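You operate a simulated robot arm through the tools that you are given. There is no shell and no other tool. Be economical: measure what you need, move in short steps, check, and stop when the job is done.

You run a simulated two-armed robot. Do the job below in one go: nothing can be reset, and whatever is moved stays where it is left.

TASK
Hold the saddle still, clamp its rails and tray it.
Fine: the lever goes home till the mark is green; first move the white reflector off the sheet to the green tray's end by the post rack; the saddle goes beside it, and the cloth onto the sheet last. Set down upright: black saddle.

The check looks at the end state, three seconds after you hand in, the way a careful person would. Anything else that was tipped, shoved, dropped, spilled or broken makes it a failure. Flat cloth is picked up by pressing the open fingertips on it (5 to 10 N) and closing them slowly along it; thin cloth reads only 2 to 8 mm in the jaws.

THE ROBOT
Two 6-joint arms with two-finger parallel grippers on one trunk, on a base that drives. Base frame: it is fixed to the floor where the robot stands at the start and does not move with it; the origin is under the middle of the robot, x ahead of it, y to its left, z up; the surface under the hand at the start is at about z = 880. Units: mm, degrees, N and s.
The left shoulder is at the start at [70, 166, 1380], the right one opposite. With the tool pointing down near the work surface each hand reaches from about 420 to 840 mm from the robot's upright axis, wherever it stands, measured 20 degrees to its own side. Places, roughly: inside of the green ready tray [800, 400, 900]; silver saddle lever [400, 300, 1000]; steel sheet [500, 200, 900]. Payload 3.91 kg a hand.
The TCP of each hand is the grasp point between the finger pads, 30 mm short of the fingertips. In the tool frame z runs along the fingers and y along their closing line. Largest opening 110 mm; finger width 20, thickness 10; the body of the gripper, 48 by 112 mm, starts 55 mm behind the TCP.
Orientation is that of the tool frame in the base frame, as [roll, pitch, yaw] about the fixed x, y, z axes, in that order (R = Rz(yaw) Ry(pitch) Rx(roll)). With the fingers straight down and closing along the base's y, the tool's x points along the base's -x, its y along +y and its z along -z.

THE INTERFACE
- The arms move only by the tool move_arm. It takes "left_motion", "right_motion" or both (then of equal length, played together; a hand with none holds still); each is a list of rows, each a list of 6 numbers: the shift along the tool's x, y, z in mm, then the turn, a rotation vector about the tool's x, y, z in degrees. In form: [[x, y, z, wx, wy, wz], ...]. A call has 1 to 10 rows; each row is the pose to reach, as a shift and turn from the pose commanded when the call began, along the tool's axes at that moment. "left_claw" and "right_claw" are, for a hand that has rows, the gripper command, from -1 (fully open) to 1 (shut), values between in proportion, set as the call begins (left out, the last holds). A row lasts 0.2 s, in which the tool goes at most 50 mm and 8.6 degrees; a call with a longer step from one row to the next is refused whole, and so is a gripper value outside its range. A pose out of reach is approached as far as the arm can. The call stops where the force on the tool passes 40 N (or 10 N more than at its start, if that is more) or the arm is blocked; 0.2 s more then pass. The fingers move at their own pace (about 108 mm/s each) and stop on an object; they squeeze with about 32 N. The grip force told is the motor's: it shows also when the fingers shut on nothing. Time passes only in rows, and 0.2 s behind the last, so rows that repeat a pose let the fingers close. The reply holds the time, the measured pose of the TCP, the force on the tool along the base axes, the opening and the grip force, in the units named above and with some noise, with the torque about the TCP (base axes, N m) and any sound that the robot's microphone picked up.
- Cameras (640 x 400 px; columns grow to the right, rows downward): "scene" is now at [124.3, 21.5, 1586.5]; the picture's right is [0.27, -0.96, 0.00], its down [-0.75, -0.21, -0.63] and it looks along [0.60, 0.17, -0.78] (base axes); focal length 270 px, centre (320, 200). "left" rides on the left gripper at [77, -7, -114] in its tool frame; the picture's right is [0.09, 1.00, 0.00], its down [-0.80, 0.07, -0.59] and it looks along [-0.59, 0.05, 0.80] (tool axes); focal length 270 px, centre (320, 200). "right" rides on the right gripper at [77, 7, -115] in its tool frame; the picture's right is [-0.09, 1.00, 0.00], its down [-0.80, -0.07, -0.59] and it looks along [-0.59, -0.05, 0.80] (tool axes); focal length 270 px, centre (320, 200). There is no depth. A picture from a camera that has moved, and an enlarged one, comes with that camera's place and axes in the base frame and with its lens.
- get_image(camera): a new picture of that camera. The clock stands still meanwhile.
- slide_trunk(by): slides the trunk up (or, below 0, down) by that many mm; the arms and the scene camera ride with it, the base frame stays. It gives what a move gives, with no picture.
- base_move(legs): drives the robot by 1 to 6 legs, each [ahead, left, turn to the left] in mm, mm and degrees, along the robot's own axes; the way and the turn of a leg run together, so that a leg with both is an arc; at most 1500 mm and 180 degrees a leg. The arms and the cameras ride along, it lands a little off, and it stops where it bumps. It gives what a move gives.
- head_to(pan, tilt): turns the head with the scene camera to pan (to the left, within 86 degrees either way) and tilt (down, from -29 to 69), counted from straight ahead of the robot. It gives what a move gives.
- enlarge(camera, box): a new picture of the part [left, top, right, bottom] of that camera's present view, enlarged. The clock stands still meanwhile.
- close_job(): hands the job in; it is judged then, once.

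Work in short steps. Places have to be worked out from the pictures, the camera data and where the tool is seen: move nearer, look again, correct. Check each grasp and each placing, and mend what went wrong. You have 120 turns and 88 pictures in all, those below and enlarged ones among them. Open the grippers and draw the arms clear of the work before you hand the job in, unless the task says otherwise; then end with one line.

The tools are called as a command line: name --argument value ..., lists and objects as JSON in quotes. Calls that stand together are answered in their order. move_arm: Moves the arms, as the interface text tells. Its arguments: {"type":"object","properties":{"left_motion":{"type":"array","items":{"type":"array","items":{"type":"number"}}},"left_claw":{"type":"number"},"right_motion":{"type":"array","items":{"type":"array","items":{"type":"number"}}},"right_claw":{"type":"number"}},"required":[]} The other tools are called the same way: slide_trunk (by) slides the trunk up or down; base_move (legs) drives the base; head_to (pan, tilt) turns the head that bears the scene camera; get_image (camera) takes a picture; enlarge (camera, box) takes an enlarged picture of a part of a camera's view; close_job () hands the job in.

At the start:

```text
clock: 0.0
left_tcp_pos: [386.1, 400.1, 1139.8]
left_ee_rot: [-180.0, 0.0, 180.0]
left_force: [-0.4, 0.2, -0.4]
left_moment: [0.03, 0.0, 0.0]
left_gripper_width: 110.1
left_grip_force: 0.0
right_tcp_pos: [717.6, 18.4, 998.8]
right_ee_rot: [180.0, 0.0, -180.0]
right_force: [-0.2, -0.2, -0.2]
right_moment: [-0.01, 0.03, -0.02]
right_gripper_width: 110.1
right_grip_force: 0.0
trunk travel left (down, up): [-875.0, 65.0]
robot x, y, heading: [1.8, 1.5, -0.0]
head pan, tilt: [15.4, 51.2]
```

scene: 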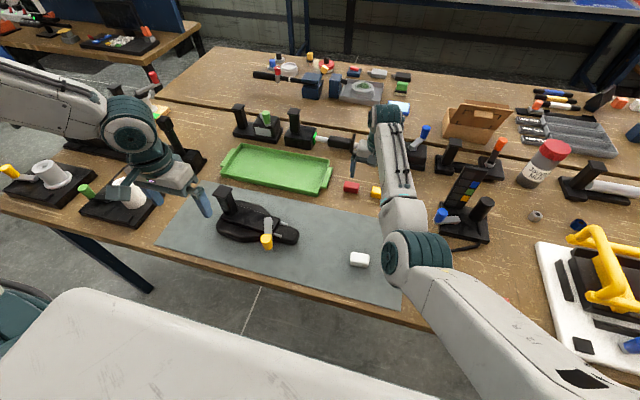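
right: 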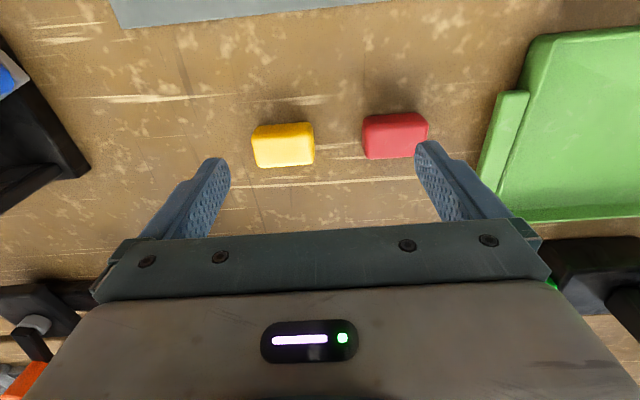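
left: 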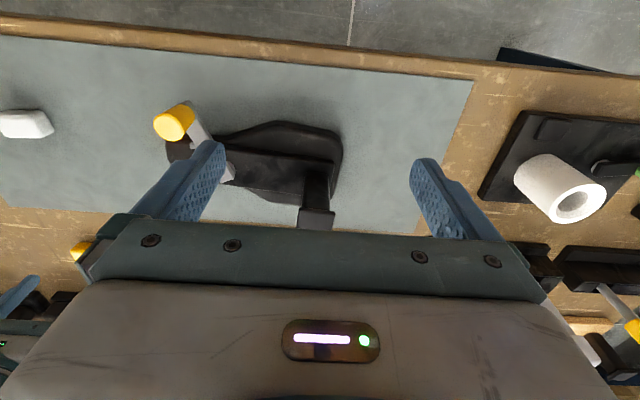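

The sheet holds the black saddle fixture with a yellow-tipped lever and a white block (reflector). I take closer looks at the saddle and the tray surroundings.

enlarge --camera "scene" --box '[180, 160, 420, 310]'

enlarge --camera "scene" --box '[200, 40, 440, 190]'

enlarge --camera "left" --box '[100, 60, 400, 250]'

enlarge --camera "scene" --box '[0, 60, 240, 230]'

```text
2.67 times, centred on (300, 235) of scene
camera zoom: at [124.3, 21.5, 1586.5], right [0.27, -0.96, 0.0], down [-0.75, -0.21, -0.63], along [0.6, 0.17, -0.78], focal length 721 px, centre (373, 107)
```

zoom: 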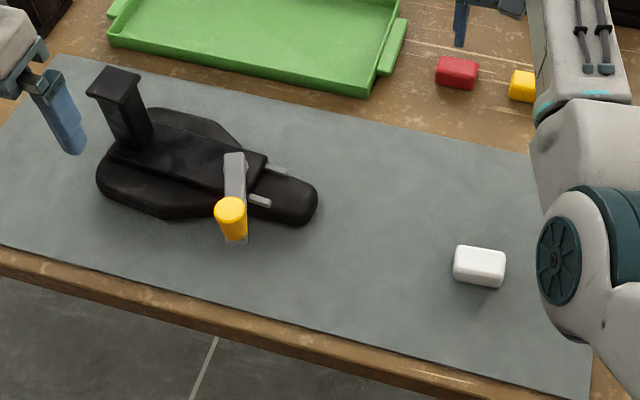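

```text
2.67 times, centred on (320, 115) of scene
camera zoom: at [124.3, 21.5, 1586.5], right [0.27, -0.96, 0.0], down [-0.75, -0.21, -0.63], along [0.6, 0.17, -0.78], focal length 721 px, centre (320, 427)
```

zoom: 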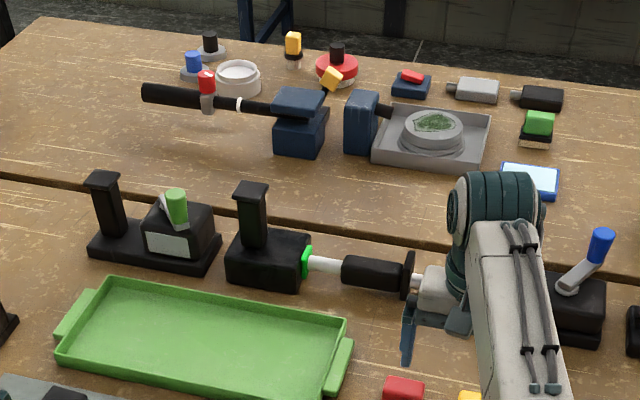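

```text
2.11 times, centred on (250, 155) of left
camera zoom: at [309.7, 395.0, 1254.7], right [-0.09, 1.0, 0.0], down [0.8, 0.07, 0.59], along [0.59, 0.05, -0.8], focal length 569 px, centre (467, 295)
```

zoom: 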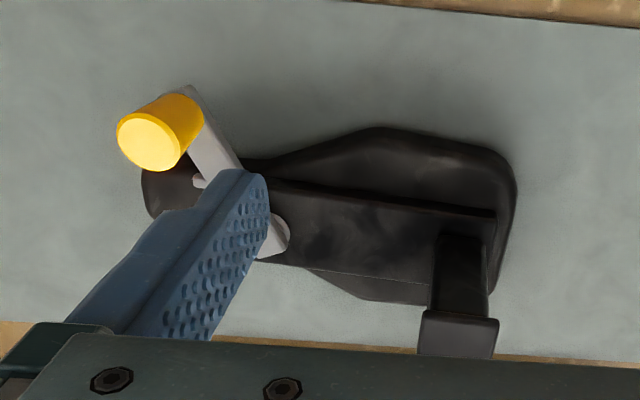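

```text
2.35 times, centred on (120, 145) of scene
camera zoom: at [124.3, 21.5, 1586.5], right [0.27, -0.96, 0.0], down [-0.75, -0.21, -0.63], along [0.6, 0.17, -0.78], focal length 636 px, centre (791, 329)
```

zoom: 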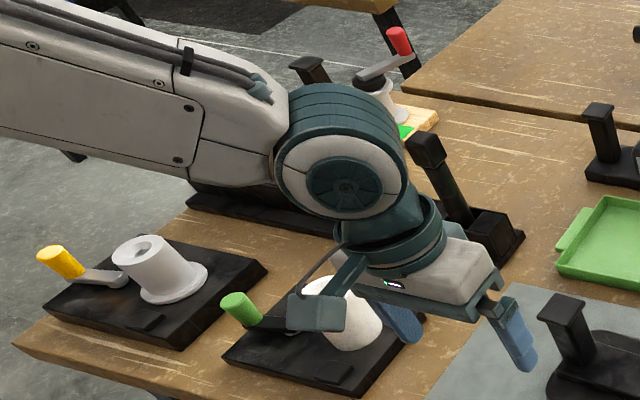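

I still need the cloth and the post rack, so I pan the head right and left.

head_to --pan -40 --tilt 40

get_image --camera "scene"

head_to --pan 50 --tilt 40

get_image --camera "scene"

```text
clock: 1.2
left_tcp_pos: [386.7, 399.6, 1140.5]
left_ee_rot: [-180.0, 0.0, 180.0]
left_force: [0.0, 0.2, 0.0]
left_moment: [-0.01, -0.03, -0.02]
left_gripper_width: 110.0
left_grip_force: 0.1
right_tcp_pos: [718.9, 17.6, 998.5]
right_ee_rot: [-179.9, 0.0, -180.0]
right_force: [0.1, -0.1, -0.5]
right_moment: [-0.03, -0.01, -0.01]
right_gripper_width: 110.1
right_grip_force: 0.1
trunk travel left (down, up): [-875.0, 65.0]
robot x, y, heading: [1.2, -1.1, -0.0]
head pan, tilt: [-40.0, 40.0]
```

```text
80 pictures are left
camera scene: at [116.4, -53.2, 1602.3], right [-0.64, -0.77, 0.0], down [-0.49, 0.41, -0.77], along [0.59, -0.49, -0.64], focal length 270 px, centre (320, 200)
```

scene: 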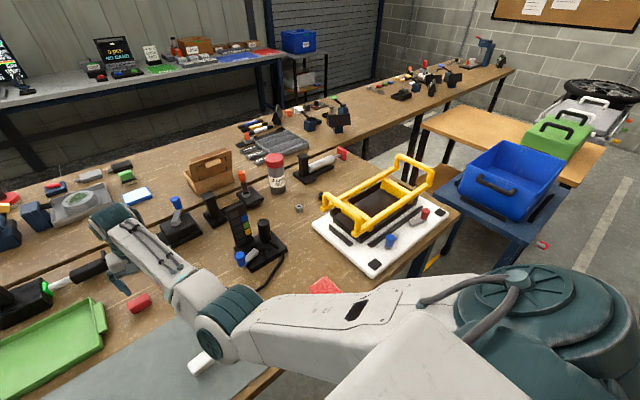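

```text
clock: 2.9
left_tcp_pos: [386.0, 401.1, 1140.5]
left_ee_rot: [-180.0, 0.0, -180.0]
left_force: [-0.2, 0.1, -0.2]
left_moment: [-0.02, 0.02, 0.0]
left_gripper_width: 110.0
left_grip_force: 0.0
right_tcp_pos: [716.7, 18.2, 1000.0]
right_ee_rot: [180.0, 0.0, 179.9]
right_force: [-1.2, 0.5, -1.4]
right_moment: [0.03, -0.02, 0.01]
right_gripper_width: 110.1
right_grip_force: 0.1
trunk travel left (down, up): [-875.0, 65.0]
robot x, y, heading: [1.9, -0.9, 0.0]
head pan, tilt: [50.0, 40.0]
```

```text
79 pictures are left
camera scene: at [105.9, 66.5, 1602.3], right [0.77, -0.64, 0.0], down [-0.41, -0.49, -0.77], along [0.49, 0.59, -0.64], focal length 270 px, centre (320, 200)
```

scene: 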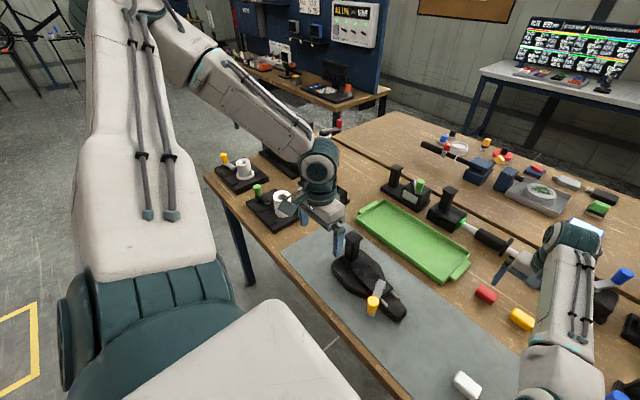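

A red cloth seems to lie near (463, -360) behind the right elbow. I clear the arms up a bit and view the tray's two ends and their neighbours.

move_arm --right_motion '[[0, 0, -40, 0, 0, 0], [0, 0, -80, 0, 0, 0], [0, -30, -120, 0, 0, 0], [20, -70, -140, 0, 0, 0], [50, -110, -150, 0, 0, 0], [80, -150, -160, 0, 0, 0], [110, -180, -170, 0, 0, 0], [140, -210, -180, 0, 0, 0], [170, -240, -190, 0, 0, 0], [190, -270, -200, 0, 0, 0]]' --left_motion '[[0, 0, -40, 0, 0, 0], [0, 0, -80, 0, 0, 0], [0, 30, -120, 0, 0, 0], [0, 60, -150, 0, 0, 0], [0, 90, -170, 0, 0, 0], [0, 120, -170, 0, 0, 0], [0, 150, -170, 0, 0, 0], [0, 180, -170, 0, 0, 0], [0, 210, -170, 0, 0, 0], [0, 240, -170, 0, 0, 0]]'

head_to --pan 25 --tilt 45

get_image --camera "scene"

get_image --camera "left"

get_image --camera "right"

```text
refused: row 5 steps farther than a row can; nothing moved
```

```text
clock: 3.8
left_tcp_pos: [384.7, 400.6, 1140.7]
left_ee_rot: [-180.0, 0.0, -179.9]
left_force: [0.6, -0.1, 0.1]
left_moment: [0.01, -0.01, -0.03]
left_gripper_width: 109.9
left_grip_force: 0.1
right_tcp_pos: [718.1, 19.9, 999.8]
right_ee_rot: [-180.0, 0.0, -180.0]
right_force: [0.2, -0.6, 0.7]
right_moment: [0.0, 0.0, 0.01]
right_gripper_width: 109.8
right_grip_force: 0.0
trunk travel left (down, up): [-875.0, 65.0]
robot x, y, heading: [2.0, 1.1, 0.4]
head pan, tilt: [25.0, 45.0]
```

```text
78 pictures are left
camera scene: at [124.8, 35.8, 1595.0], right [0.42, -0.91, 0.0], down [-0.64, -0.3, -0.71], along [0.64, 0.3, -0.71], focal length 270 px, centre (320, 200)
```

scene: 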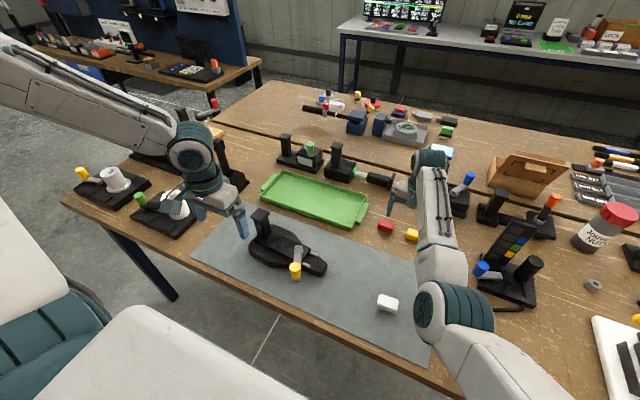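

```text
77 pictures are left
camera left: at [309.7, 395.0, 1254.7], right [-0.09, 1.0, 0.0], down [0.8, 0.07, 0.59], along [0.59, 0.05, -0.8], focal length 270 px, centre (320, 200)
```

left: 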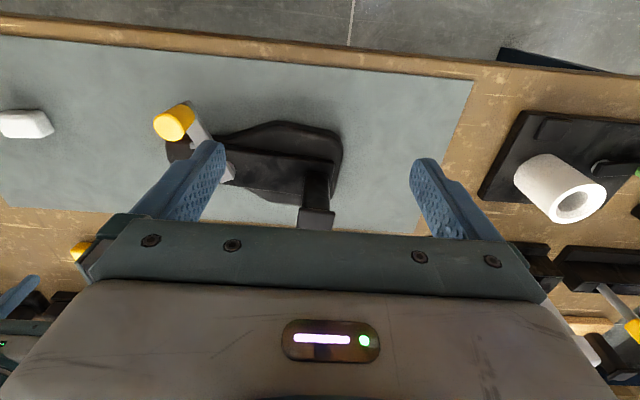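

```text
76 pictures are left
camera right: at [640.7, 25.3, 1114.9], right [0.09, 1.0, 0.0], down [0.8, -0.07, 0.59], along [0.59, -0.05, -0.8], focal length 270 px, centre (320, 200)
```

right: 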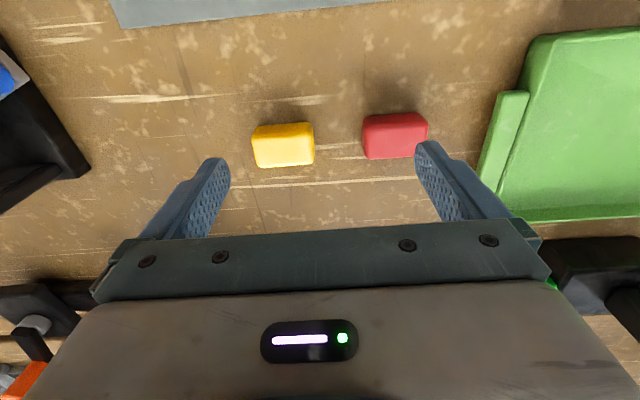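

The call was refused for one over-long step; I resend with smaller steps.

move_arm --right_motion '[[0, 0, -40, 0, 0, 0], [0, 0, -80, 0, 0, 0], [0, -20, -120, 0, 0, 0], [20, -50, -140, 0, 0, 0], [40, -80, -150, 0, 0, 0], [65, -115, -160, 0, 0, 0], [90, -150, -170, 0, 0, 0], [115, -185, -175, 0, 0, 0], [140, -220, -180, 0, 0, 0], [165, -255, -185, 0, 0, 0]]' --left_motion '[[0, 0, -40, 0, 0, 0], [0, 0, -80, 0, 0, 0], [0, 20, -120, 0, 0, 0], [0, 50, -140, 0, 0, 0], [0, 80, -160, 0, 0, 0], [0, 110, -160, 0, 0, 0], [0, 140, -160, 0, 0, 0], [0, 170, -160, 0, 0, 0], [0, 200, -160, 0, 0, 0], [0, 230, -160, 0, 0, 0]]'

get_image --camera "scene"

get_image --camera "left"

```text
clock: 6.0
left_tcp_pos: [439.2, 583.7, 1306.7]
left_ee_rot: [179.9, 0.0, -179.9]
left_force: [0.8, 0.8, 0.3]
left_moment: [0.0, 0.0, -0.01]
left_gripper_width: 110.3
left_grip_force: 0.0
left hand out of reach, approached as far as the arm can: row 5, 6, 7, 8, 9, 10
right_tcp_pos: [692.7, -171.0, 1040.5]
right_ee_rot: [179.9, 0.1, -180.0]
right_force: [-0.5, -0.8, 0.0]
right_moment: [0.03, -0.02, -0.04]
right_gripper_width: 109.8
right_grip_force: 0.1
right hand out of reach, approached as far as the arm can: row 4, 5, 6, 7, 8, 9, 10
trunk travel left (down, up): [-875.0, 65.0]
robot x, y, heading: [-0.5, 1.0, 0.4]
head pan, tilt: [25.0, 45.0]
```

```text
75 pictures are left
camera scene: at [123.7, 33.0, 1595.5], right [0.42, -0.91, 0.0], down [-0.64, -0.3, -0.71], along [0.64, 0.3, -0.71], focal length 270 px, centre (320, 200)
```

scene: 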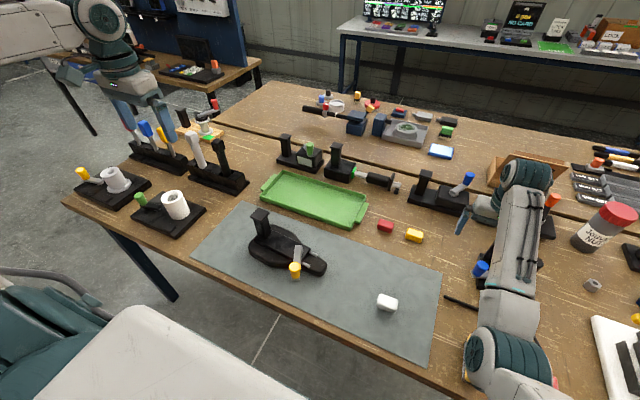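

```text
74 pictures are left
camera left: at [362.7, 578.1, 1421.3], right [-0.09, 1.0, 0.0], down [0.8, 0.07, 0.6], along [0.59, 0.06, -0.8], focal length 270 px, centre (320, 200)
```

left: 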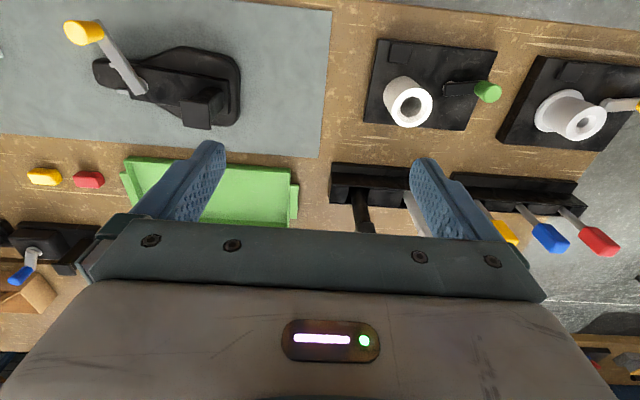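

The rack with slanted posts stands off the tray's left end. I look closer at it and at the saddle to find the mark.

enlarge --camera "scene" --box '[120, 100, 340, 240]'

enlarge --camera "scene" --box '[230, 190, 350, 300]'

enlarge --camera "left" --box '[50, 10, 310, 230]'

```text
2.86 times, centred on (230, 170) of scene
camera zoom: at [123.7, 33.0, 1595.5], right [0.42, -0.91, 0.0], down [-0.64, -0.3, -0.71], along [0.64, 0.3, -0.71], focal length 772 px, centre (577, 286)
```

zoom: 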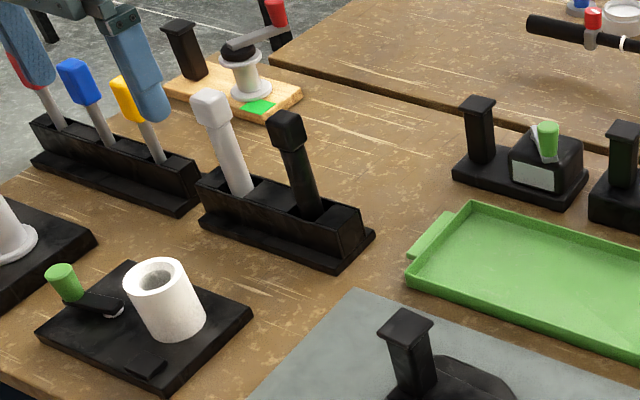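

```text
3.64 times, centred on (290, 245) of scene
camera zoom: at [123.7, 33.0, 1595.5], right [0.42, -0.91, 0.0], down [-0.64, -0.3, -0.71], along [0.64, 0.3, -0.71], focal length 983 px, centre (429, 36)
```

zoom: 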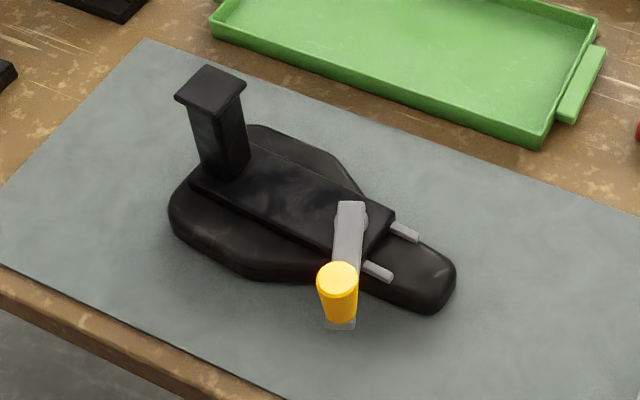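

```text
1.82 times, centred on (180, 120) of left
camera zoom: at [362.7, 578.1, 1421.3], right [-0.09, 1.0, 0.0], down [0.8, 0.07, 0.6], along [0.59, 0.06, -0.8], focal length 491 px, centre (574, 346)
```

zoom: 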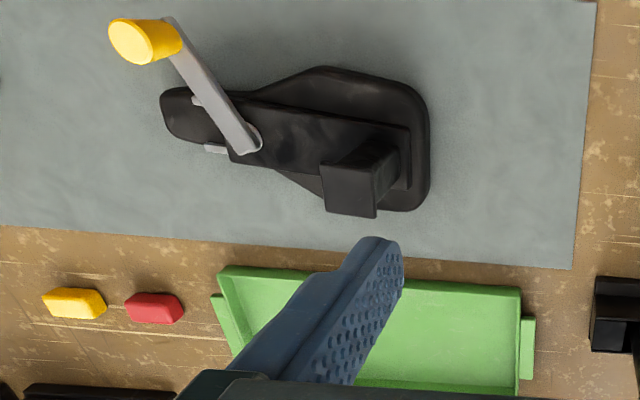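

The lever pivots upright near (508, 282, 936) with its yellow knob at about (430, 245, 985); the post is at about (518, 406, 1022) and the tray spans x 670–825, y 170–530. The reflector is near (483, 4). I bring the left hand toward it high up.

move_arm --left_motion '[[0, -45, 0, 0, 0, 0], [0, -90, 0, 0, 0, 0], [0, -135, 10, 0, 0, 0], [0, -180, 30, 0, 0, 0], [0, -225, 50, 0, 0, 0], [0, -270, 70, 0, 0, 0], [0, -315, 90, 0, 0, 0], [0, -360, 110, 0, 0, 0], [0, -405, 130, 0, 0, 0], [0, -450, 150, 0, 0, 0]]'

get_image --camera "left"

```text
clock: 8.2
left_tcp_pos: [364.9, 323.1, 1166.6]
left_ee_rot: [-179.8, 0.1, -179.8]
left_force: [0.7, 0.1, 0.7]
left_moment: [0.0, 0.03, -0.01]
left_gripper_width: 110.1
left_grip_force: 0.1
left hand out of reach, approached as far as the arm can: row 6, 7, 8, 9, 10
right_tcp_pos: [693.5, -167.6, 1040.2]
right_ee_rot: [-179.9, 0.2, 179.9]
right_force: [0.0, -0.2, 0.1]
right_moment: [0.0, -0.01, 0.0]
right_gripper_width: 109.9
right_grip_force: 0.1
trunk travel left (down, up): [-875.0, 65.0]
robot x, y, heading: [1.7, -1.0, 0.1]
head pan, tilt: [25.0, 45.0]
```

```text
70 pictures are left
camera left: at [289.8, 317.5, 1281.4], right [-0.09, 1.0, 0.0], down [0.8, 0.07, 0.59], along [0.59, 0.05, -0.8], focal length 270 px, centre (320, 200)
```

left: 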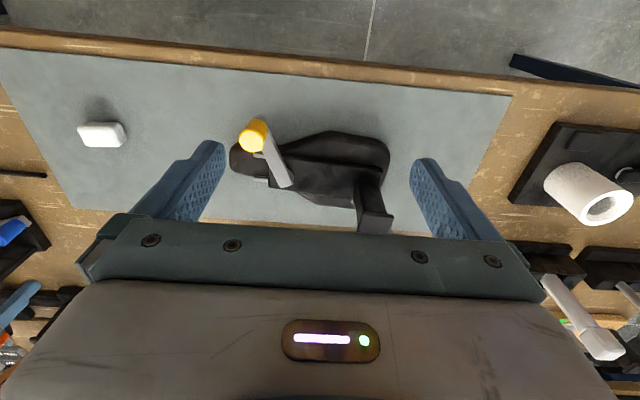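

The left hand met its inner reach limit; I move ahead in x and on to y ≈ 10.

move_arm --left_motion '[[-40, 0, 0, 0, 0, 0], [-80, -20, 0, 0, 0, 0], [-100, -60, 0, 0, 0, 0], [-100, -100, 10, 0, 0, 0], [-100, -140, 20, 0, 0, 0], [-100, -170, 30, 0, 0, 0]]'

```text
clock: 9.6
left_tcp_pos: [390.1, 333.6, 1152.5]
left_ee_rot: [-179.9, 0.1, 180.0]
left_force: [0.0, 1.3, -1.0]
left_moment: [0.0, -0.04, -0.04]
left_gripper_width: 110.1
left_grip_force: 0.0
left hand out of reach, approached as far as the arm can: row 1, 2, 3, 4, 5, 6
right_tcp_pos: [693.4, -169.9, 1039.5]
right_ee_rot: [180.0, 0.1, -180.0]
right_force: [-0.8, -0.4, 0.0]
right_moment: [-0.01, 0.0, -0.02]
right_gripper_width: 110.1
right_grip_force: 0.0
trunk travel left (down, up): [-875.0, 65.0]
robot x, y, heading: [-0.1, -0.1, -0.1]
head pan, tilt: [25.0, 45.0]
```

I check where the commanded pose really is by holding still for a few rows.

move_arm --left_motion '[[-20, 100, 0, 0, 0, 0], [-40, 150, 0, 0, 0, 0], [-60, 150, 0, 0, 0, 0], [-60, 150, 0, 0, 0, 0]]'

```text
refused: row 1 steps farther than a row can; nothing moved
```

move_arm --left_motion '[[-30, 0, 0, 0, 0, 0], [-60, 0, 0, 0, 0, 0], [-90, 0, 0, 0, 0, 0], [-90, 0, 0, 0, 0, 0]]'

```text
clock: 10.6
left_tcp_pos: [454.1, 366.9, 1155.0]
left_ee_rot: [-179.9, 0.1, 180.0]
left_force: [0.9, 0.1, -0.3]
left_moment: [0.03, 0.01, 0.01]
left_gripper_width: 110.0
left_grip_force: 0.0
left hand out of reach, approached as far as the arm can: row 1, 2, 3, 4
right_tcp_pos: [693.9, -169.5, 1039.4]
right_ee_rot: [179.9, 0.2, 180.0]
right_force: [-0.2, -0.7, 0.4]
right_moment: [0.01, -0.02, -0.03]
right_gripper_width: 110.0
right_grip_force: 0.1
trunk travel left (down, up): [-875.0, 65.0]
robot x, y, heading: [-0.6, 1.8, 0.0]
head pan, tilt: [25.0, 45.0]
```

The command has run ahead of the arm. I bring the commanded point back toward the left side to see what is reachable there.

move_arm --left_motion '[[0, 45, 0, 0, 0, 0], [0, 90, 0, 0, 0, 0], [0, 135, 0, 0, 0, 0], [0, 180, 0, 0, 0, 0], [0, 180, 0, 0, 0, 0]]'

```text
clock: 11.8
left_tcp_pos: [452.6, 545.7, 1154.7]
left_ee_rot: [-179.9, 0.0, 180.0]
left_force: [0.4, 0.2, 1.0]
left_moment: [0.02, 0.01, 0.01]
left_gripper_width: 109.9
left_grip_force: 0.0
right_tcp_pos: [694.4, -168.8, 1039.9]
right_ee_rot: [180.0, 0.1, 180.0]
right_force: [-0.4, -0.4, -0.2]
right_moment: [0.0, -0.01, -0.02]
right_gripper_width: 109.9
right_grip_force: 0.2
trunk travel left (down, up): [-875.0, 65.0]
robot x, y, heading: [-1.0, -1.5, -0.0]
head pan, tilt: [25.0, 45.0]
```

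The reachable edge looks like a fixed azimuth from the shoulder (≈28°), so likely a wrist limit. I test by yawing the hand clockwise while moving inward.

move_arm --left_motion '[[0, -45, 0, 0, 0, 8], [0, -90, 0, 0, 0, 16], [0, -135, 0, 0, 0, 24], [0, -180, 0, 0, 0, 32], [0, -225, 0, 0, 0, 40], [0, -270, 0, 0, 0, 45], [0, -315, 0, 0, 0, 45]]'

```text
clock: 13.4
left_tcp_pos: [406.3, 338.9, 1160.5]
left_ee_rot: [-179.9, 0.1, 135.0]
left_force: [0.8, 0.4, -0.1]
left_moment: [0.0, 0.02, -0.01]
left_gripper_width: 109.9
left_grip_force: 0.1
left hand out of reach, approached as far as the arm can: row 5, 6, 7
right_tcp_pos: [693.4, -171.5, 1039.2]
right_ee_rot: [179.9, 0.1, 179.9]
right_force: [0.2, 0.3, -0.6]
right_moment: [0.02, -0.01, -0.02]
right_gripper_width: 110.0
right_grip_force: 0.1
trunk travel left (down, up): [-875.0, 65.0]
robot x, y, heading: [3.2, -3.6, 0.1]
head pan, tilt: [25.0, 45.0]
```

Yaw makes no difference; height likely does, since the given reach holds near the work surface. I raise the trunk fully and test again with the hand kept at lower height.

slide_trunk --by 64

move_arm --left_motion '[[0, 0, 30, 0, 0, 0], [0, 0, 60, 0, 0, 0], [-20, -20, 80, 0, 0, 0], [-40, -40, 80, 0, 0, 0], [-60, -60, 80, 0, 0, 0]]'

```text
clock: 14.4
left_tcp_pos: [404.7, 340.5, 1223.9]
left_ee_rot: [180.0, 0.1, 134.9]
left_force: [-0.8, -0.2, -0.4]
left_moment: [-0.03, -0.03, 0.01]
left_gripper_width: 109.8
left_grip_force: 0.0
right_tcp_pos: [693.6, -169.6, 1103.6]
right_ee_rot: [179.9, 0.1, 180.0]
right_force: [0.6, -0.5, 1.0]
right_moment: [0.01, -0.01, -0.01]
right_gripper_width: 110.0
right_grip_force: 0.1
trunk travel left (down, up): [-939.0, 1.0]
robot x, y, heading: [-0.1, 4.9, 0.2]
head pan, tilt: [25.0, 45.0]
```

```text
clock: 15.6
left_tcp_pos: [379.1, 334.2, 1153.3]
left_ee_rot: [180.0, 0.1, 135.0]
left_force: [0.3, -0.5, 0.0]
left_moment: [0.03, 0.02, 0.03]
left_gripper_width: 109.9
left_grip_force: 0.0
left hand out of reach, approached as far as the arm can: row 2, 3, 4, 5
right_tcp_pos: [693.5, -170.1, 1104.4]
right_ee_rot: [180.0, 0.2, -180.0]
right_force: [0.2, 0.3, -0.8]
right_moment: [-0.02, 0.01, 0.0]
right_gripper_width: 109.9
right_grip_force: 0.2
trunk travel left (down, up): [-939.0, 1.0]
robot x, y, heading: [1.7, -3.1, -0.1]
head pan, tilt: [25.0, 45.0]
```

Left seems limited to ≥28° outward from its shoulder in this elbow posture. I test the right hand instead: back to near its start pose, then pulling in toward the reflector at lower height.

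move_arm --right_motion '[[0, 45, 0, 0, 0, 0], [0, 90, 10, 0, 0, 0], [0, 135, 30, 0, 0, 0], [10, 175, 50, 0, 0, 0], [45, 180, 60, 0, 0, 0], [90, 180, 60, 0, 0, 0], [135, 180, 60, 0, 0, 0], [175, 180, 60, 0, 0, 0], [200, 180, 60, 0, 0, 0]]'

get_image --camera "right"

get_image --camera "scene"

```text
clock: 17.5
left_tcp_pos: [377.9, 334.0, 1152.7]
left_ee_rot: [179.9, 0.2, 135.0]
left_force: [-0.3, 0.1, 0.6]
left_moment: [-0.04, 0.0, -0.01]
left_gripper_width: 109.8
left_grip_force: 0.1
right_tcp_pos: [637.0, -136.7, 1106.5]
right_ee_rot: [-174.4, 11.1, 177.9]
right_force: [-1.4, 1.1, 0.2]
right_moment: [-0.02, -0.01, 0.0]
right_gripper_width: 110.0
right_grip_force: 0.0
right hand out of reach, approached as far as the arm can: row 5, 6, 7, 8, 9
trunk travel left (down, up): [-939.0, 1.0]
robot x, y, heading: [-2.5, -2.0, 0.1]
head pan, tilt: [25.0, 45.0]
stopped in row 9 (right hand): the arm was blocked; the commanded pose is now the measured one
```

```text
69 pictures are left
camera right: at [541.3, -114.6, 1203.7], right [0.14, 0.99, -0.08], down [0.67, -0.04, 0.74], along [0.73, -0.16, -0.67], focal length 270 px, centre (320, 200)
```

right: 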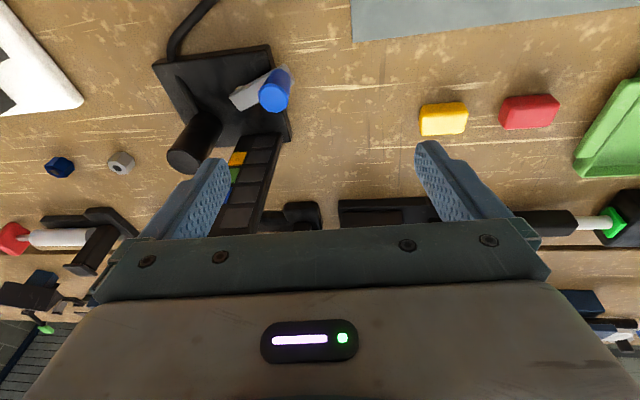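

```text
68 pictures are left
camera scene: at [124.2, 35.9, 1659.1], right [0.42, -0.91, 0.0], down [-0.64, -0.3, -0.71], along [0.64, 0.3, -0.71], focal length 270 px, centre (320, 200)
```

scene: 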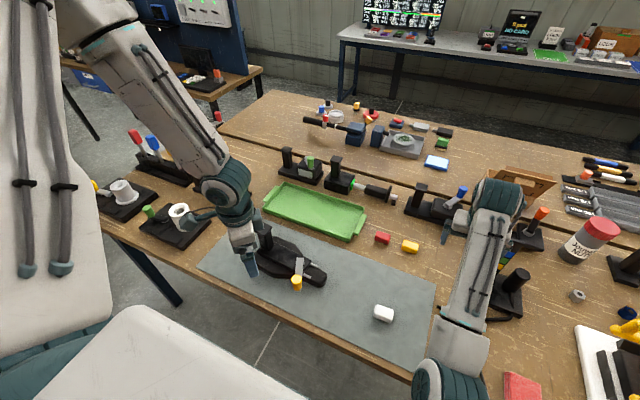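

The right arm (elbow low) got blocked when drawn in. First I ease the right hand ahead and straighten it, and lower the left hand over the bare sheet front to see how its reach changes near the surface.

move_arm --right_motion '[[-20, 10, 0, -3, 6, 0], [-40, 20, 0, -5.6, 11, 0], [-70, 60, 0, -5.6, 11, 0], [-80, 100, 0, -5.6, 11, 0]]' --left_motion '[[0, 0, 40, 0, 0, 0], [0, 0, 80, 0, 0, 0], [0, 0, 120, 0, 0, 0], [0, 0, 160, 0, 0, 0]]'

```text
clock: 18.5
left_tcp_pos: [369.9, 364.5, 1027.1]
left_ee_rot: [-179.8, 0.4, 135.2]
left_force: [1.2, 0.2, 0.0]
left_moment: [-0.03, 0.0, 0.02]
left_gripper_width: 110.1
left_grip_force: 0.0
left hand out of reach, approached as far as the arm can: row 1, 2, 3, 4
right_tcp_pos: [720.0, -31.9, 1112.7]
right_ee_rot: [179.8, -0.1, 177.4]
right_force: [0.4, 0.7, 0.4]
right_moment: [-0.02, -0.02, -0.01]
right_gripper_width: 110.1
right_grip_force: 0.2
right hand out of reach, approached as far as the arm can: row 2
trunk travel left (down, up): [-939.0, 1.0]
robot x, y, heading: [-1.6, 1.2, -0.0]
head pan, tilt: [25.0, 45.0]
```

Lower height does not widen the left reach near the body. I raise the left hand and test farther out, around (640, 400, 1125), with yaw back to 180.

move_arm --left_motion '[[0, 0, -45, 0, 0, 0], [0, 0, -90, 0, 0, -8], [-25, 33, -100, 0, 0, -16], [-50, 66, -100, 0, 0, -24], [-75, 99, -100, 0, 0, -32], [-100, 132, -100, 0, 0, -40], [-125, 165, -100, 0, 0, -45], [-150, 198, -100, 0, 0, -45], [-165, 216, -100, 0, 0, -45]]'

get_image --camera "scene"

```text
clock: 20.5
left_tcp_pos: [575.4, 471.5, 1140.8]
left_ee_rot: [-179.8, 0.1, 179.9]
left_force: [0.8, -0.3, -0.4]
left_moment: [-0.03, 0.01, 0.02]
left_gripper_width: 109.9
left_grip_force: 0.0
left hand out of reach, approached as far as the arm can: row 4, 5, 6, 7, 8, 9
right_tcp_pos: [719.5, -34.0, 1113.3]
right_ee_rot: [179.7, -0.1, 177.4]
right_force: [0.2, 0.2, -1.5]
right_moment: [-0.01, -0.01, 0.0]
right_gripper_width: 110.0
right_grip_force: 0.0
trunk travel left (down, up): [-939.0, 1.0]
robot x, y, heading: [0.5, 0.8, 0.2]
head pan, tilt: [25.0, 45.0]
```

```text
67 pictures are left
camera scene: at [124.2, 37.1, 1659.1], right [0.42, -0.91, 0.0], down [-0.64, -0.3, -0.71], along [0.64, 0.3, -0.71], focal length 270 px, centre (320, 200)
```

scene: 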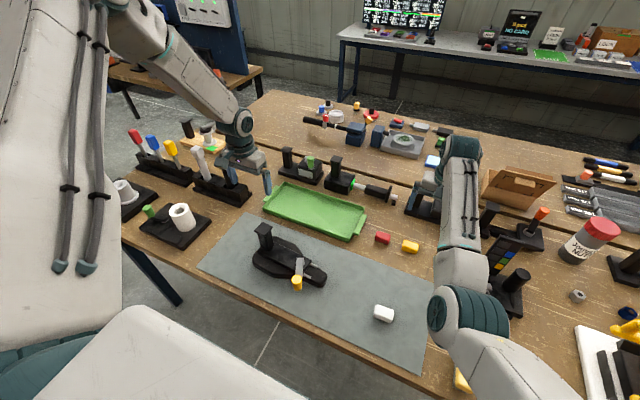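

The left limit stays near 30° from the shoulder at every radius. Perhaps the head is in the raised upper arm's way; I turn the head away and retry inward.

head_to --pan -70 --tilt 45

move_arm --left_motion '[[0, -30, 0, 0, 0, 0], [0, -60, 0, 0, 0, 0], [0, -90, 0, 0, 0, 0]]' --right_motion '[[0, 0, 40, 0, 0, 2.5], [0, 30, 80, 0, 0, 2.5], [0, 50, 110, 0, 0, 2.5]]'

```text
clock: 22.2
left_tcp_pos: [575.6, 470.0, 1142.0]
left_ee_rot: [-179.7, 0.2, -180.0]
left_force: [0.1, 0.6, -0.2]
left_moment: [0.02, 0.02, 0.0]
left_gripper_width: 110.3
left_grip_force: 0.1
right_tcp_pos: [720.1, -35.4, 1113.1]
right_ee_rot: [179.8, 0.0, 177.4]
right_force: [-0.4, 0.7, 0.2]
right_moment: [-0.03, 0.01, -0.01]
right_gripper_width: 110.3
right_grip_force: 0.1
trunk travel left (down, up): [-939.0, 1.0]
robot x, y, heading: [5.3, 2.0, -0.3]
head pan, tilt: [-70.0, 45.0]
```

```text
clock: 23.0
left_tcp_pos: [537.5, 433.9, 1150.5]
left_ee_rot: [-179.7, 0.2, -180.0]
left_force: [-0.3, 0.0, 0.1]
left_moment: [0.0, -0.04, 0.02]
left_gripper_width: 110.0
left_grip_force: 0.1
left hand out of reach, approached as far as the arm can: row 1, 2, 3
right_tcp_pos: [722.5, 16.7, 1001.8]
right_ee_rot: [179.7, 0.0, 175.0]
right_force: [-0.6, -0.1, -0.1]
right_moment: [-0.01, 0.01, 0.02]
right_gripper_width: 110.1
right_grip_force: 0.0
trunk travel left (down, up): [-939.0, 1.0]
robot x, y, heading: [1.8, -2.9, -0.2]
head pan, tilt: [-70.0, 45.0]
```

The left limit is a shoulder limit. Now I test the right hand drawing in along y ≈ 15 at z ≈ 1000 (clear of the low blocks), stopping at the first sign of a limit.

move_arm --right_motion '[[30, 0, 0, 0, 0, -5], [60, 0, 0, 0, 0, -5], [90, 0, 0, 0, 0, -5], [120, 0, 0, 0, 0, -5]]'

```text
clock: 24.2
left_tcp_pos: [536.0, 433.7, 1150.8]
left_ee_rot: [-179.8, 0.3, -180.0]
left_force: [-1.1, 0.2, -0.5]
left_moment: [-0.01, -0.01, -0.01]
left_gripper_width: 109.9
left_grip_force: 0.0
right_tcp_pos: [660.5, -80.9, 998.3]
right_ee_rot: [-175.8, 2.7, 177.1]
right_force: [-1.0, 0.6, 0.4]
right_moment: [0.02, -0.02, -0.02]
right_gripper_width: 110.1
right_grip_force: 0.1
right hand out of reach, approached as far as the arm can: row 2, 3, 4
trunk travel left (down, up): [-939.0, 1.0]
robot x, y, heading: [-1.1, -1.5, -0.2]
head pan, tilt: [-70.0, 45.0]
stopped in row 4 (right hand): the arm was blocked; the commanded pose is now the measured one
```

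The right arm is physically blocked by something. I look at the right arm with the scene camera.

get_image --camera "scene"

head_to --pan -20 --tilt 69

get_image --camera "scene"

```text
66 pictures are left
camera scene: at [78.3, -74.7, 1659.1], right [-0.94, -0.34, 0.0], down [-0.24, 0.66, -0.71], along [0.24, -0.66, -0.71], focal length 270 px, centre (320, 200)
```

scene: 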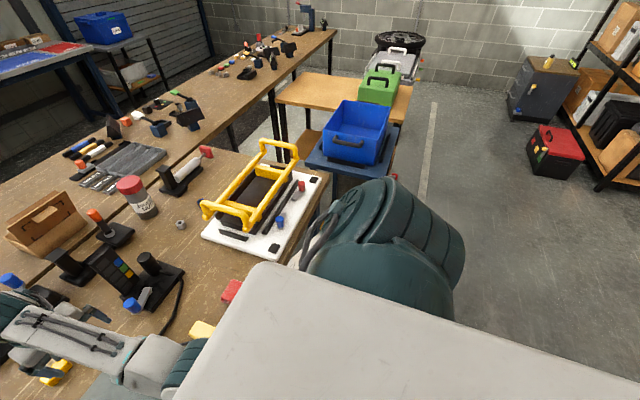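

```text
clock: 25.4
left_tcp_pos: [536.4, 432.4, 1151.8]
left_ee_rot: [-179.8, 0.2, 180.0]
left_force: [0.1, -0.9, -0.4]
left_moment: [0.03, 0.0, 0.01]
left_gripper_width: 110.2
left_grip_force: 0.1
right_tcp_pos: [660.9, -78.8, 997.1]
right_ee_rot: [-175.8, 2.5, 177.0]
right_force: [0.1, 0.8, -0.7]
right_moment: [0.02, -0.02, -0.02]
right_gripper_width: 109.7
right_grip_force: 0.1
trunk travel left (down, up): [-939.0, 1.0]
robot x, y, heading: [-2.7, 1.2, -0.2]
head pan, tilt: [-20.0, 68.8]
```

```text
65 pictures are left
camera scene: at [103.5, -17.9, 1630.2], right [-0.34, -0.94, 0.0], down [-0.88, 0.32, -0.36], along [0.34, -0.12, -0.93], focal length 270 px, centre (320, 200)
```

scene: 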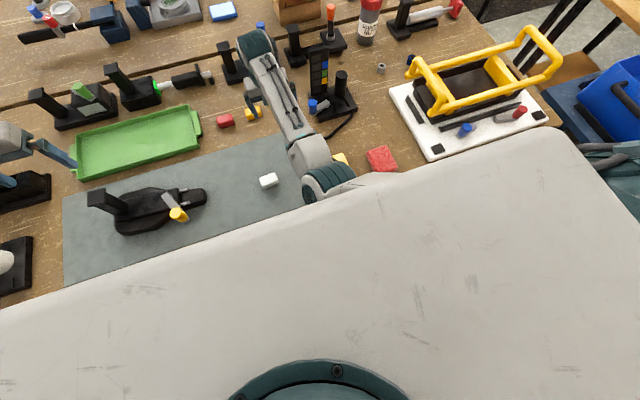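

Both shoulders are in postures with limited inward swing. I try leaning the left hand (fingertips pointing inward toward -y), which should let the TCP get farther in.

move_arm --left_motion '[[0, 0, 0, 8, 0, 0], [0, -10, 0, 16, 0, 0], [0, -30, 0, 24, 0, 0], [0, -60, 0, 32, 0, 0], [0, -90, 0, 40, 0, 0], [0, -130, 0, 40, 0, 0], [0, -170, 0, 40, 0, 0]]' --right_motion '[[-10, 10, 0, -4, 2, -3], [-30, 30, 0, -4, 2.6, -3], [-50, 50, 0, -4, 2.6, -3], [-60, 70, 0, -4, 2.6, -3], [-60, 80, 0, -4, 2.6, -3], [-60, 80, 0, -4, 2.6, -3], [-60, 80, 0, -4, 2.6, -3]]'

```text
clock: 27.0
left_tcp_pos: [428.9, 329.8, 1197.2]
left_ee_rot: [-139.9, 0.2, -180.0]
left_force: [-0.2, -0.7, -0.3]
left_moment: [0.0, -0.01, -0.01]
left_gripper_width: 109.8
left_grip_force: 0.0
left hand out of reach, approached as far as the arm can: row 3, 4, 5, 6, 7
right_tcp_pos: [724.1, -1.5, 994.6]
right_ee_rot: [179.8, -0.2, -179.8]
right_force: [-0.2, 0.8, 0.2]
right_moment: [0.03, -0.01, 0.02]
right_gripper_width: 109.9
right_grip_force: 0.1
trunk travel left (down, up): [-939.0, 1.0]
robot x, y, heading: [0.0, -1.1, 0.1]
head pan, tilt: [-20.0, 68.8]
```

Little gain. I try the opposite lean to learn which joint is limiting.

move_arm --left_motion '[[0, 30, 0, -8, 0, 0], [0, 60, 0, -16, 0, 0], [0, 80, 0, -24, 0, 0], [0, 80, 0, -32, 0, 0], [0, 80, 0, -40, 0, 0], [0, 80, 0, -48, 0, 0], [0, 80, 0, -56, 0, 0], [0, 80, 0, -64, 0, 0], [0, 80, 0, -72, 0, 0], [0, 80, 0, -80, 0, 0]]'

move_arm --left_motion '[[0, -20, 20, 0, 0, 0], [0, -45, 45, 0, 0, 0], [0, -70, 70, 0, 0, 0], [0, -95, 95, 0, 0, 0]]'

```text
clock: 29.2
left_tcp_pos: [393.7, 469.2, 1160.1]
left_ee_rot: [140.3, 0.3, 179.9]
left_force: [0.6, 0.3, 0.0]
left_moment: [0.01, 0.01, -0.02]
left_gripper_width: 109.7
left_grip_force: 0.0
left hand out of reach, approached as far as the arm can: row 7, 8, 9, 10
right_tcp_pos: [723.3, 0.4, 994.6]
right_ee_rot: [179.9, -0.3, -179.7]
right_force: [0.1, 0.7, -0.1]
right_moment: [0.05, -0.02, 0.01]
right_gripper_width: 109.9
right_grip_force: 0.1
trunk travel left (down, up): [-939.0, 1.0]
robot x, y, heading: [-0.8, 1.6, -0.2]
head pan, tilt: [-20.0, 68.8]
```

```text
clock: 30.2
left_tcp_pos: [380.0, 487.8, 1068.6]
left_ee_rot: [140.2, 0.1, 180.0]
left_force: [0.3, 0.6, -0.6]
left_moment: [-0.01, 0.0, -0.04]
left_gripper_width: 110.0
left_grip_force: 0.0
left hand out of reach, approached as far as the arm can: row 1, 2, 3, 4
right_tcp_pos: [722.0, 1.5, 995.1]
right_ee_rot: [180.0, -0.3, -179.8]
right_force: [-1.3, 0.1, 0.2]
right_moment: [-0.02, -0.01, 0.0]
right_gripper_width: 110.0
right_grip_force: 0.0
trunk travel left (down, up): [-939.0, 1.0]
robot x, y, heading: [-1.5, -1.0, -0.1]
head pan, tilt: [-20.0, 68.8]
```

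The posture difference is clear: left elbow is up-and-out, right elbow is down-and-in, with different zones. I straighten the left hand, raise it, and then stretch it far out to see whether the elbow will flip.

move_arm --left_motion '[[0, 26, -31, 8, 0, 0], [0, 50, -60, 16, 0, 0], [0, 64, -77, 24, 0, 0], [0, 90, -108, 32, 0, 0], [0, 116, -139, 40, 0, 0]]'

move_arm --left_motion '[[-40, 20, 0, 0, 0, 0], [-80, 40, 0, 0, 0, 0], [-120, 60, 0, 0, 0, 0], [-160, 80, 0, 0, 0, 0], [-200, 100, 0, 0, 0, 0], [-240, 120, 0, 0, 0, 0], [-280, 140, 0, 0, 0, 0], [-320, 160, 0, 0, 0, 0], [-360, 180, 0, 0, 0, 0], [-400, 200, 0, 0, 0, 0]]'

move_arm --left_motion '[[-40, 0, 0, 0, 0, 0], [-80, 0, 0, 0, 0, 0], [-120, 0, 0, 0, 0, 0], [-160, 0, 0, 0, 0, 0]]'

```text
clock: 31.4
left_tcp_pos: [395.0, 451.2, 1261.1]
left_ee_rot: [-179.8, -0.1, 179.9]
left_force: [-0.2, 0.3, 0.2]
left_moment: [0.04, -0.01, 0.0]
left_gripper_width: 110.3
left_grip_force: 0.1
left hand out of reach, approached as far as the arm can: row 4, 5
right_tcp_pos: [722.7, -0.9, 994.5]
right_ee_rot: [179.8, -0.3, -179.8]
right_force: [-0.9, 0.1, 0.3]
right_moment: [-0.03, 0.01, 0.0]
right_gripper_width: 110.2
right_grip_force: 0.0
trunk travel left (down, up): [-939.0, 1.0]
robot x, y, heading: [2.5, 1.8, 0.1]
head pan, tilt: [-20.0, 68.8]
```

```text
clock: 33.6
left_tcp_pos: [744.8, 616.9, 1251.1]
left_ee_rot: [-179.9, 0.1, 179.9]
left_force: [-1.2, -0.2, -0.1]
left_moment: [0.01, -0.01, 0.02]
left_gripper_width: 110.4
left_grip_force: 0.1
left hand out of reach, approached as far as the arm can: row 2, 3, 4, 5, 6, 7, 9, 10
right_tcp_pos: [723.9, 0.0, 993.4]
right_ee_rot: [179.9, -0.2, -179.8]
right_force: [-0.4, -0.7, -0.9]
right_moment: [-0.02, 0.01, -0.02]
right_gripper_width: 110.1
right_grip_force: 0.1
trunk travel left (down, up): [-939.0, 1.0]
robot x, y, heading: [1.3, 0.4, 0.3]
head pan, tilt: [-20.0, 68.8]
```

```text
clock: 34.6
left_tcp_pos: [763.3, 573.2, 1243.2]
left_ee_rot: [-179.8, 0.2, 180.0]
left_force: [0.4, 1.3, 0.6]
left_moment: [0.01, -0.01, 0.01]
left_gripper_width: 110.2
left_grip_force: 0.1
left hand out of reach, approached as far as the arm can: row 1, 2, 3, 4
right_tcp_pos: [722.7, 2.4, 994.8]
right_ee_rot: [-180.0, -0.3, -179.8]
right_force: [-0.3, -1.3, 0.4]
right_moment: [0.02, -0.02, -0.01]
right_gripper_width: 109.8
right_grip_force: 0.0
trunk travel left (down, up): [-939.0, 1.0]
robot x, y, heading: [2.6, -1.0, 0.1]
head pan, tilt: [-20.0, 68.8]
```

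Now fully stretched; I swing it inward along its reach and see if it passes the former limit.

move_arm --left_motion '[[0, -45, 0, 0, 0, 0], [0, -90, 0, 0, 0, 0], [0, -135, 0, 0, 0, 0], [10, -180, 10, 0, 0, 0], [20, -225, 20, 0, 0, 0], [30, -270, 30, 0, 0, 0]]'

head_to --pan 30 --tilt 40

get_image --camera "scene"

```text
clock: 36.0
left_tcp_pos: [763.4, 304.9, 1197.5]
left_ee_rot: [-179.9, 0.1, -179.9]
left_force: [0.1, 0.0, 0.7]
left_moment: [0.0, 0.0, -0.02]
left_gripper_width: 110.0
left_grip_force: 0.1
left hand out of reach, approached as far as the arm can: row 4, 5, 6
right_tcp_pos: [722.9, 1.0, 993.9]
right_ee_rot: [179.9, -0.4, -179.7]
right_force: [-0.7, -0.9, 0.5]
right_moment: [0.01, 0.0, -0.02]
right_gripper_width: 109.9
right_grip_force: 0.1
trunk travel left (down, up): [-939.0, 1.0]
robot x, y, heading: [-0.3, -2.6, 0.1]
head pan, tilt: [-20.0, 68.8]
```

```text
clock: 37.2
left_tcp_pos: [763.0, 306.7, 1197.3]
left_ee_rot: [-179.8, 0.3, -179.9]
left_force: [0.2, -0.5, -0.1]
left_moment: [-0.02, 0.01, 0.02]
left_gripper_width: 110.1
left_grip_force: 0.0
right_tcp_pos: [723.5, 0.6, 993.6]
right_ee_rot: [179.9, -0.3, -179.8]
right_force: [0.7, 0.3, 0.6]
right_moment: [-0.01, 0.02, 0.0]
right_gripper_width: 109.9
right_grip_force: 0.0
trunk travel left (down, up): [-939.0, 1.0]
robot x, y, heading: [2.0, 0.3, -0.0]
head pan, tilt: [30.0, 40.0]
```

```text
64 pictures are left
camera scene: at [125.2, 43.3, 1666.2], right [0.5, -0.87, 0.0], down [-0.56, -0.32, -0.77], along [0.66, 0.38, -0.64], focal length 270 px, centre (320, 200)
```

scene: 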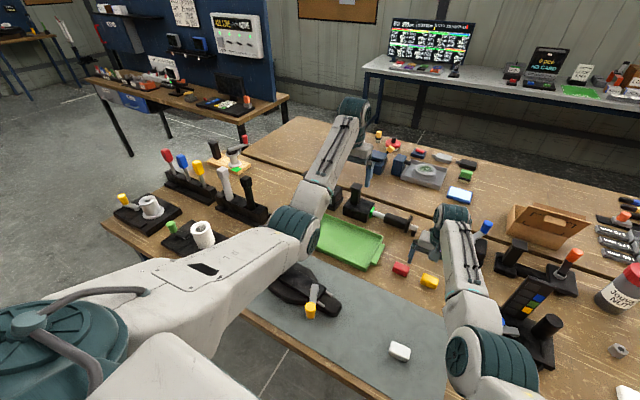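

The left elbow flipped and the hand passed the old limit. I test pulling in at z ≈ 1130 in small steps.

move_arm --left_motion '[[30, 0, 30, 0, 0, 0], [60, 0, 60, 0, 0, 0], [90, 0, 70, 0, 0, 0], [120, 0, 70, 0, 0, 0], [150, 0, 70, 0, 0, 0]]'

```text
clock: 38.4
left_tcp_pos: [663.6, 316.0, 1078.6]
left_ee_rot: [-179.7, 0.3, 180.0]
left_force: [-0.4, -0.3, 0.1]
left_moment: [0.0, -0.02, -0.02]
left_gripper_width: 110.1
left_grip_force: 0.1
left hand out of reach, approached as far as the arm can: row 1, 2, 3, 4, 5
right_tcp_pos: [722.3, 0.4, 994.8]
right_ee_rot: [180.0, -0.2, -179.8]
right_force: [-0.3, 0.5, 0.4]
right_moment: [-0.03, -0.02, 0.0]
right_gripper_width: 110.0
right_grip_force: 0.0
trunk travel left (down, up): [-939.0, 1.0]
robot x, y, heading: [-1.6, 4.2, -0.1]
head pan, tilt: [30.0, 40.0]
```

Near the surface this posture reaches well. I drive the base back and to the right so the reflector at about (483, 4) falls in the left hand's zone; both hands travel clear of everything.

base_move --legs '[[-165, -145, 0]]'

get_image --camera "left"

get_image --camera "scene"

```text
clock: 40.1
left_tcp_pos: [501.0, 173.0, 1075.3]
left_ee_rot: [-179.7, 0.1, 180.0]
left_force: [0.4, -0.1, -0.4]
left_moment: [-0.03, 0.04, 0.03]
left_gripper_width: 109.9
left_grip_force: 0.1
right_tcp_pos: [561.3, -141.8, 992.1]
right_ee_rot: [-179.9, -0.5, -179.8]
right_force: [-0.2, -0.7, -0.4]
right_moment: [-0.02, 0.0, -0.02]
right_gripper_width: 110.2
right_grip_force: 0.1
trunk travel left (down, up): [-939.0, 1.0]
robot x, y, heading: [-164.8, -145.4, 0.2]
head pan, tilt: [30.0, 40.0]
```

```text
63 pictures are left
camera left: at [424.2, 166.7, 1189.4], right [-0.09, 1.0, -0.01], down [0.8, 0.07, 0.6], along [0.59, 0.05, -0.8], focal length 270 px, centre (320, 200)
```

left: 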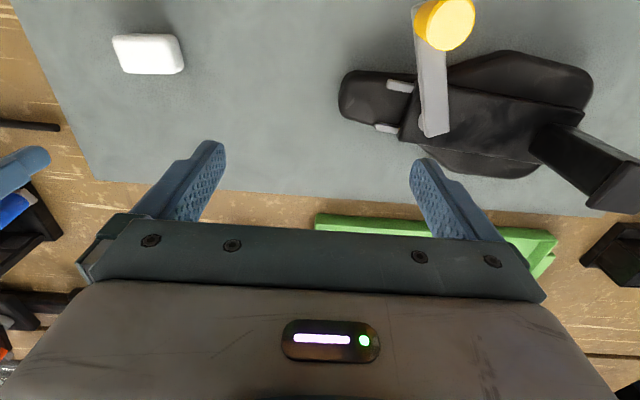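

```text
62 pictures are left
camera scene: at [-35.7, -98.1, 1665.8], right [0.5, -0.87, 0.0], down [-0.56, -0.32, -0.76], along [0.66, 0.38, -0.65], focal length 270 px, centre (320, 200)
```

scene: 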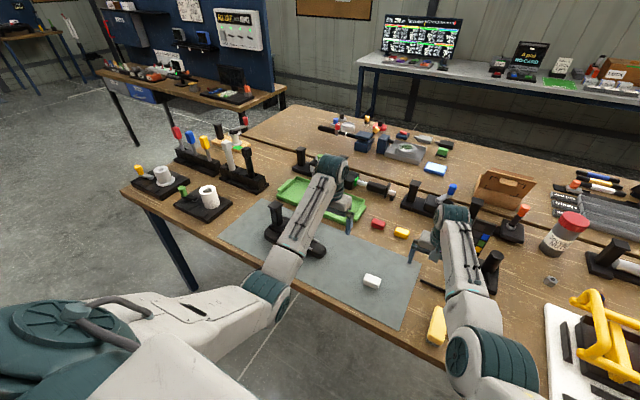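

The reflector's top is near (479, 9), about 60 × 40 mm, turned ~8°. I move the left hand above it, yawed to match.

move_arm --left_motion '[[5, -40, 10, 0, 0, -4], [10, -80, 25, 0, 0, -8], [18, -120, 50, 0, 0, -8], [22, -164, 75, 0, 0, -8]]'

get_image --camera "left"

```text
refused: row 4 steps farther than a row can; nothing moved
```

```text
61 pictures are left
camera left: at [424.2, 166.7, 1189.4], right [-0.09, 1.0, -0.01], down [0.8, 0.07, 0.6], along [0.59, 0.05, -0.8], focal length 270 px, centre (320, 200)
```

left: 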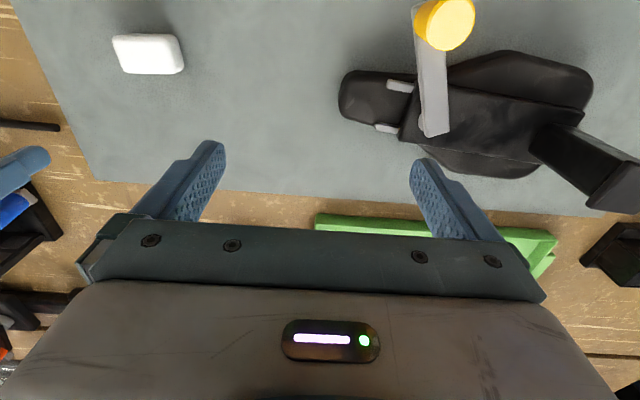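

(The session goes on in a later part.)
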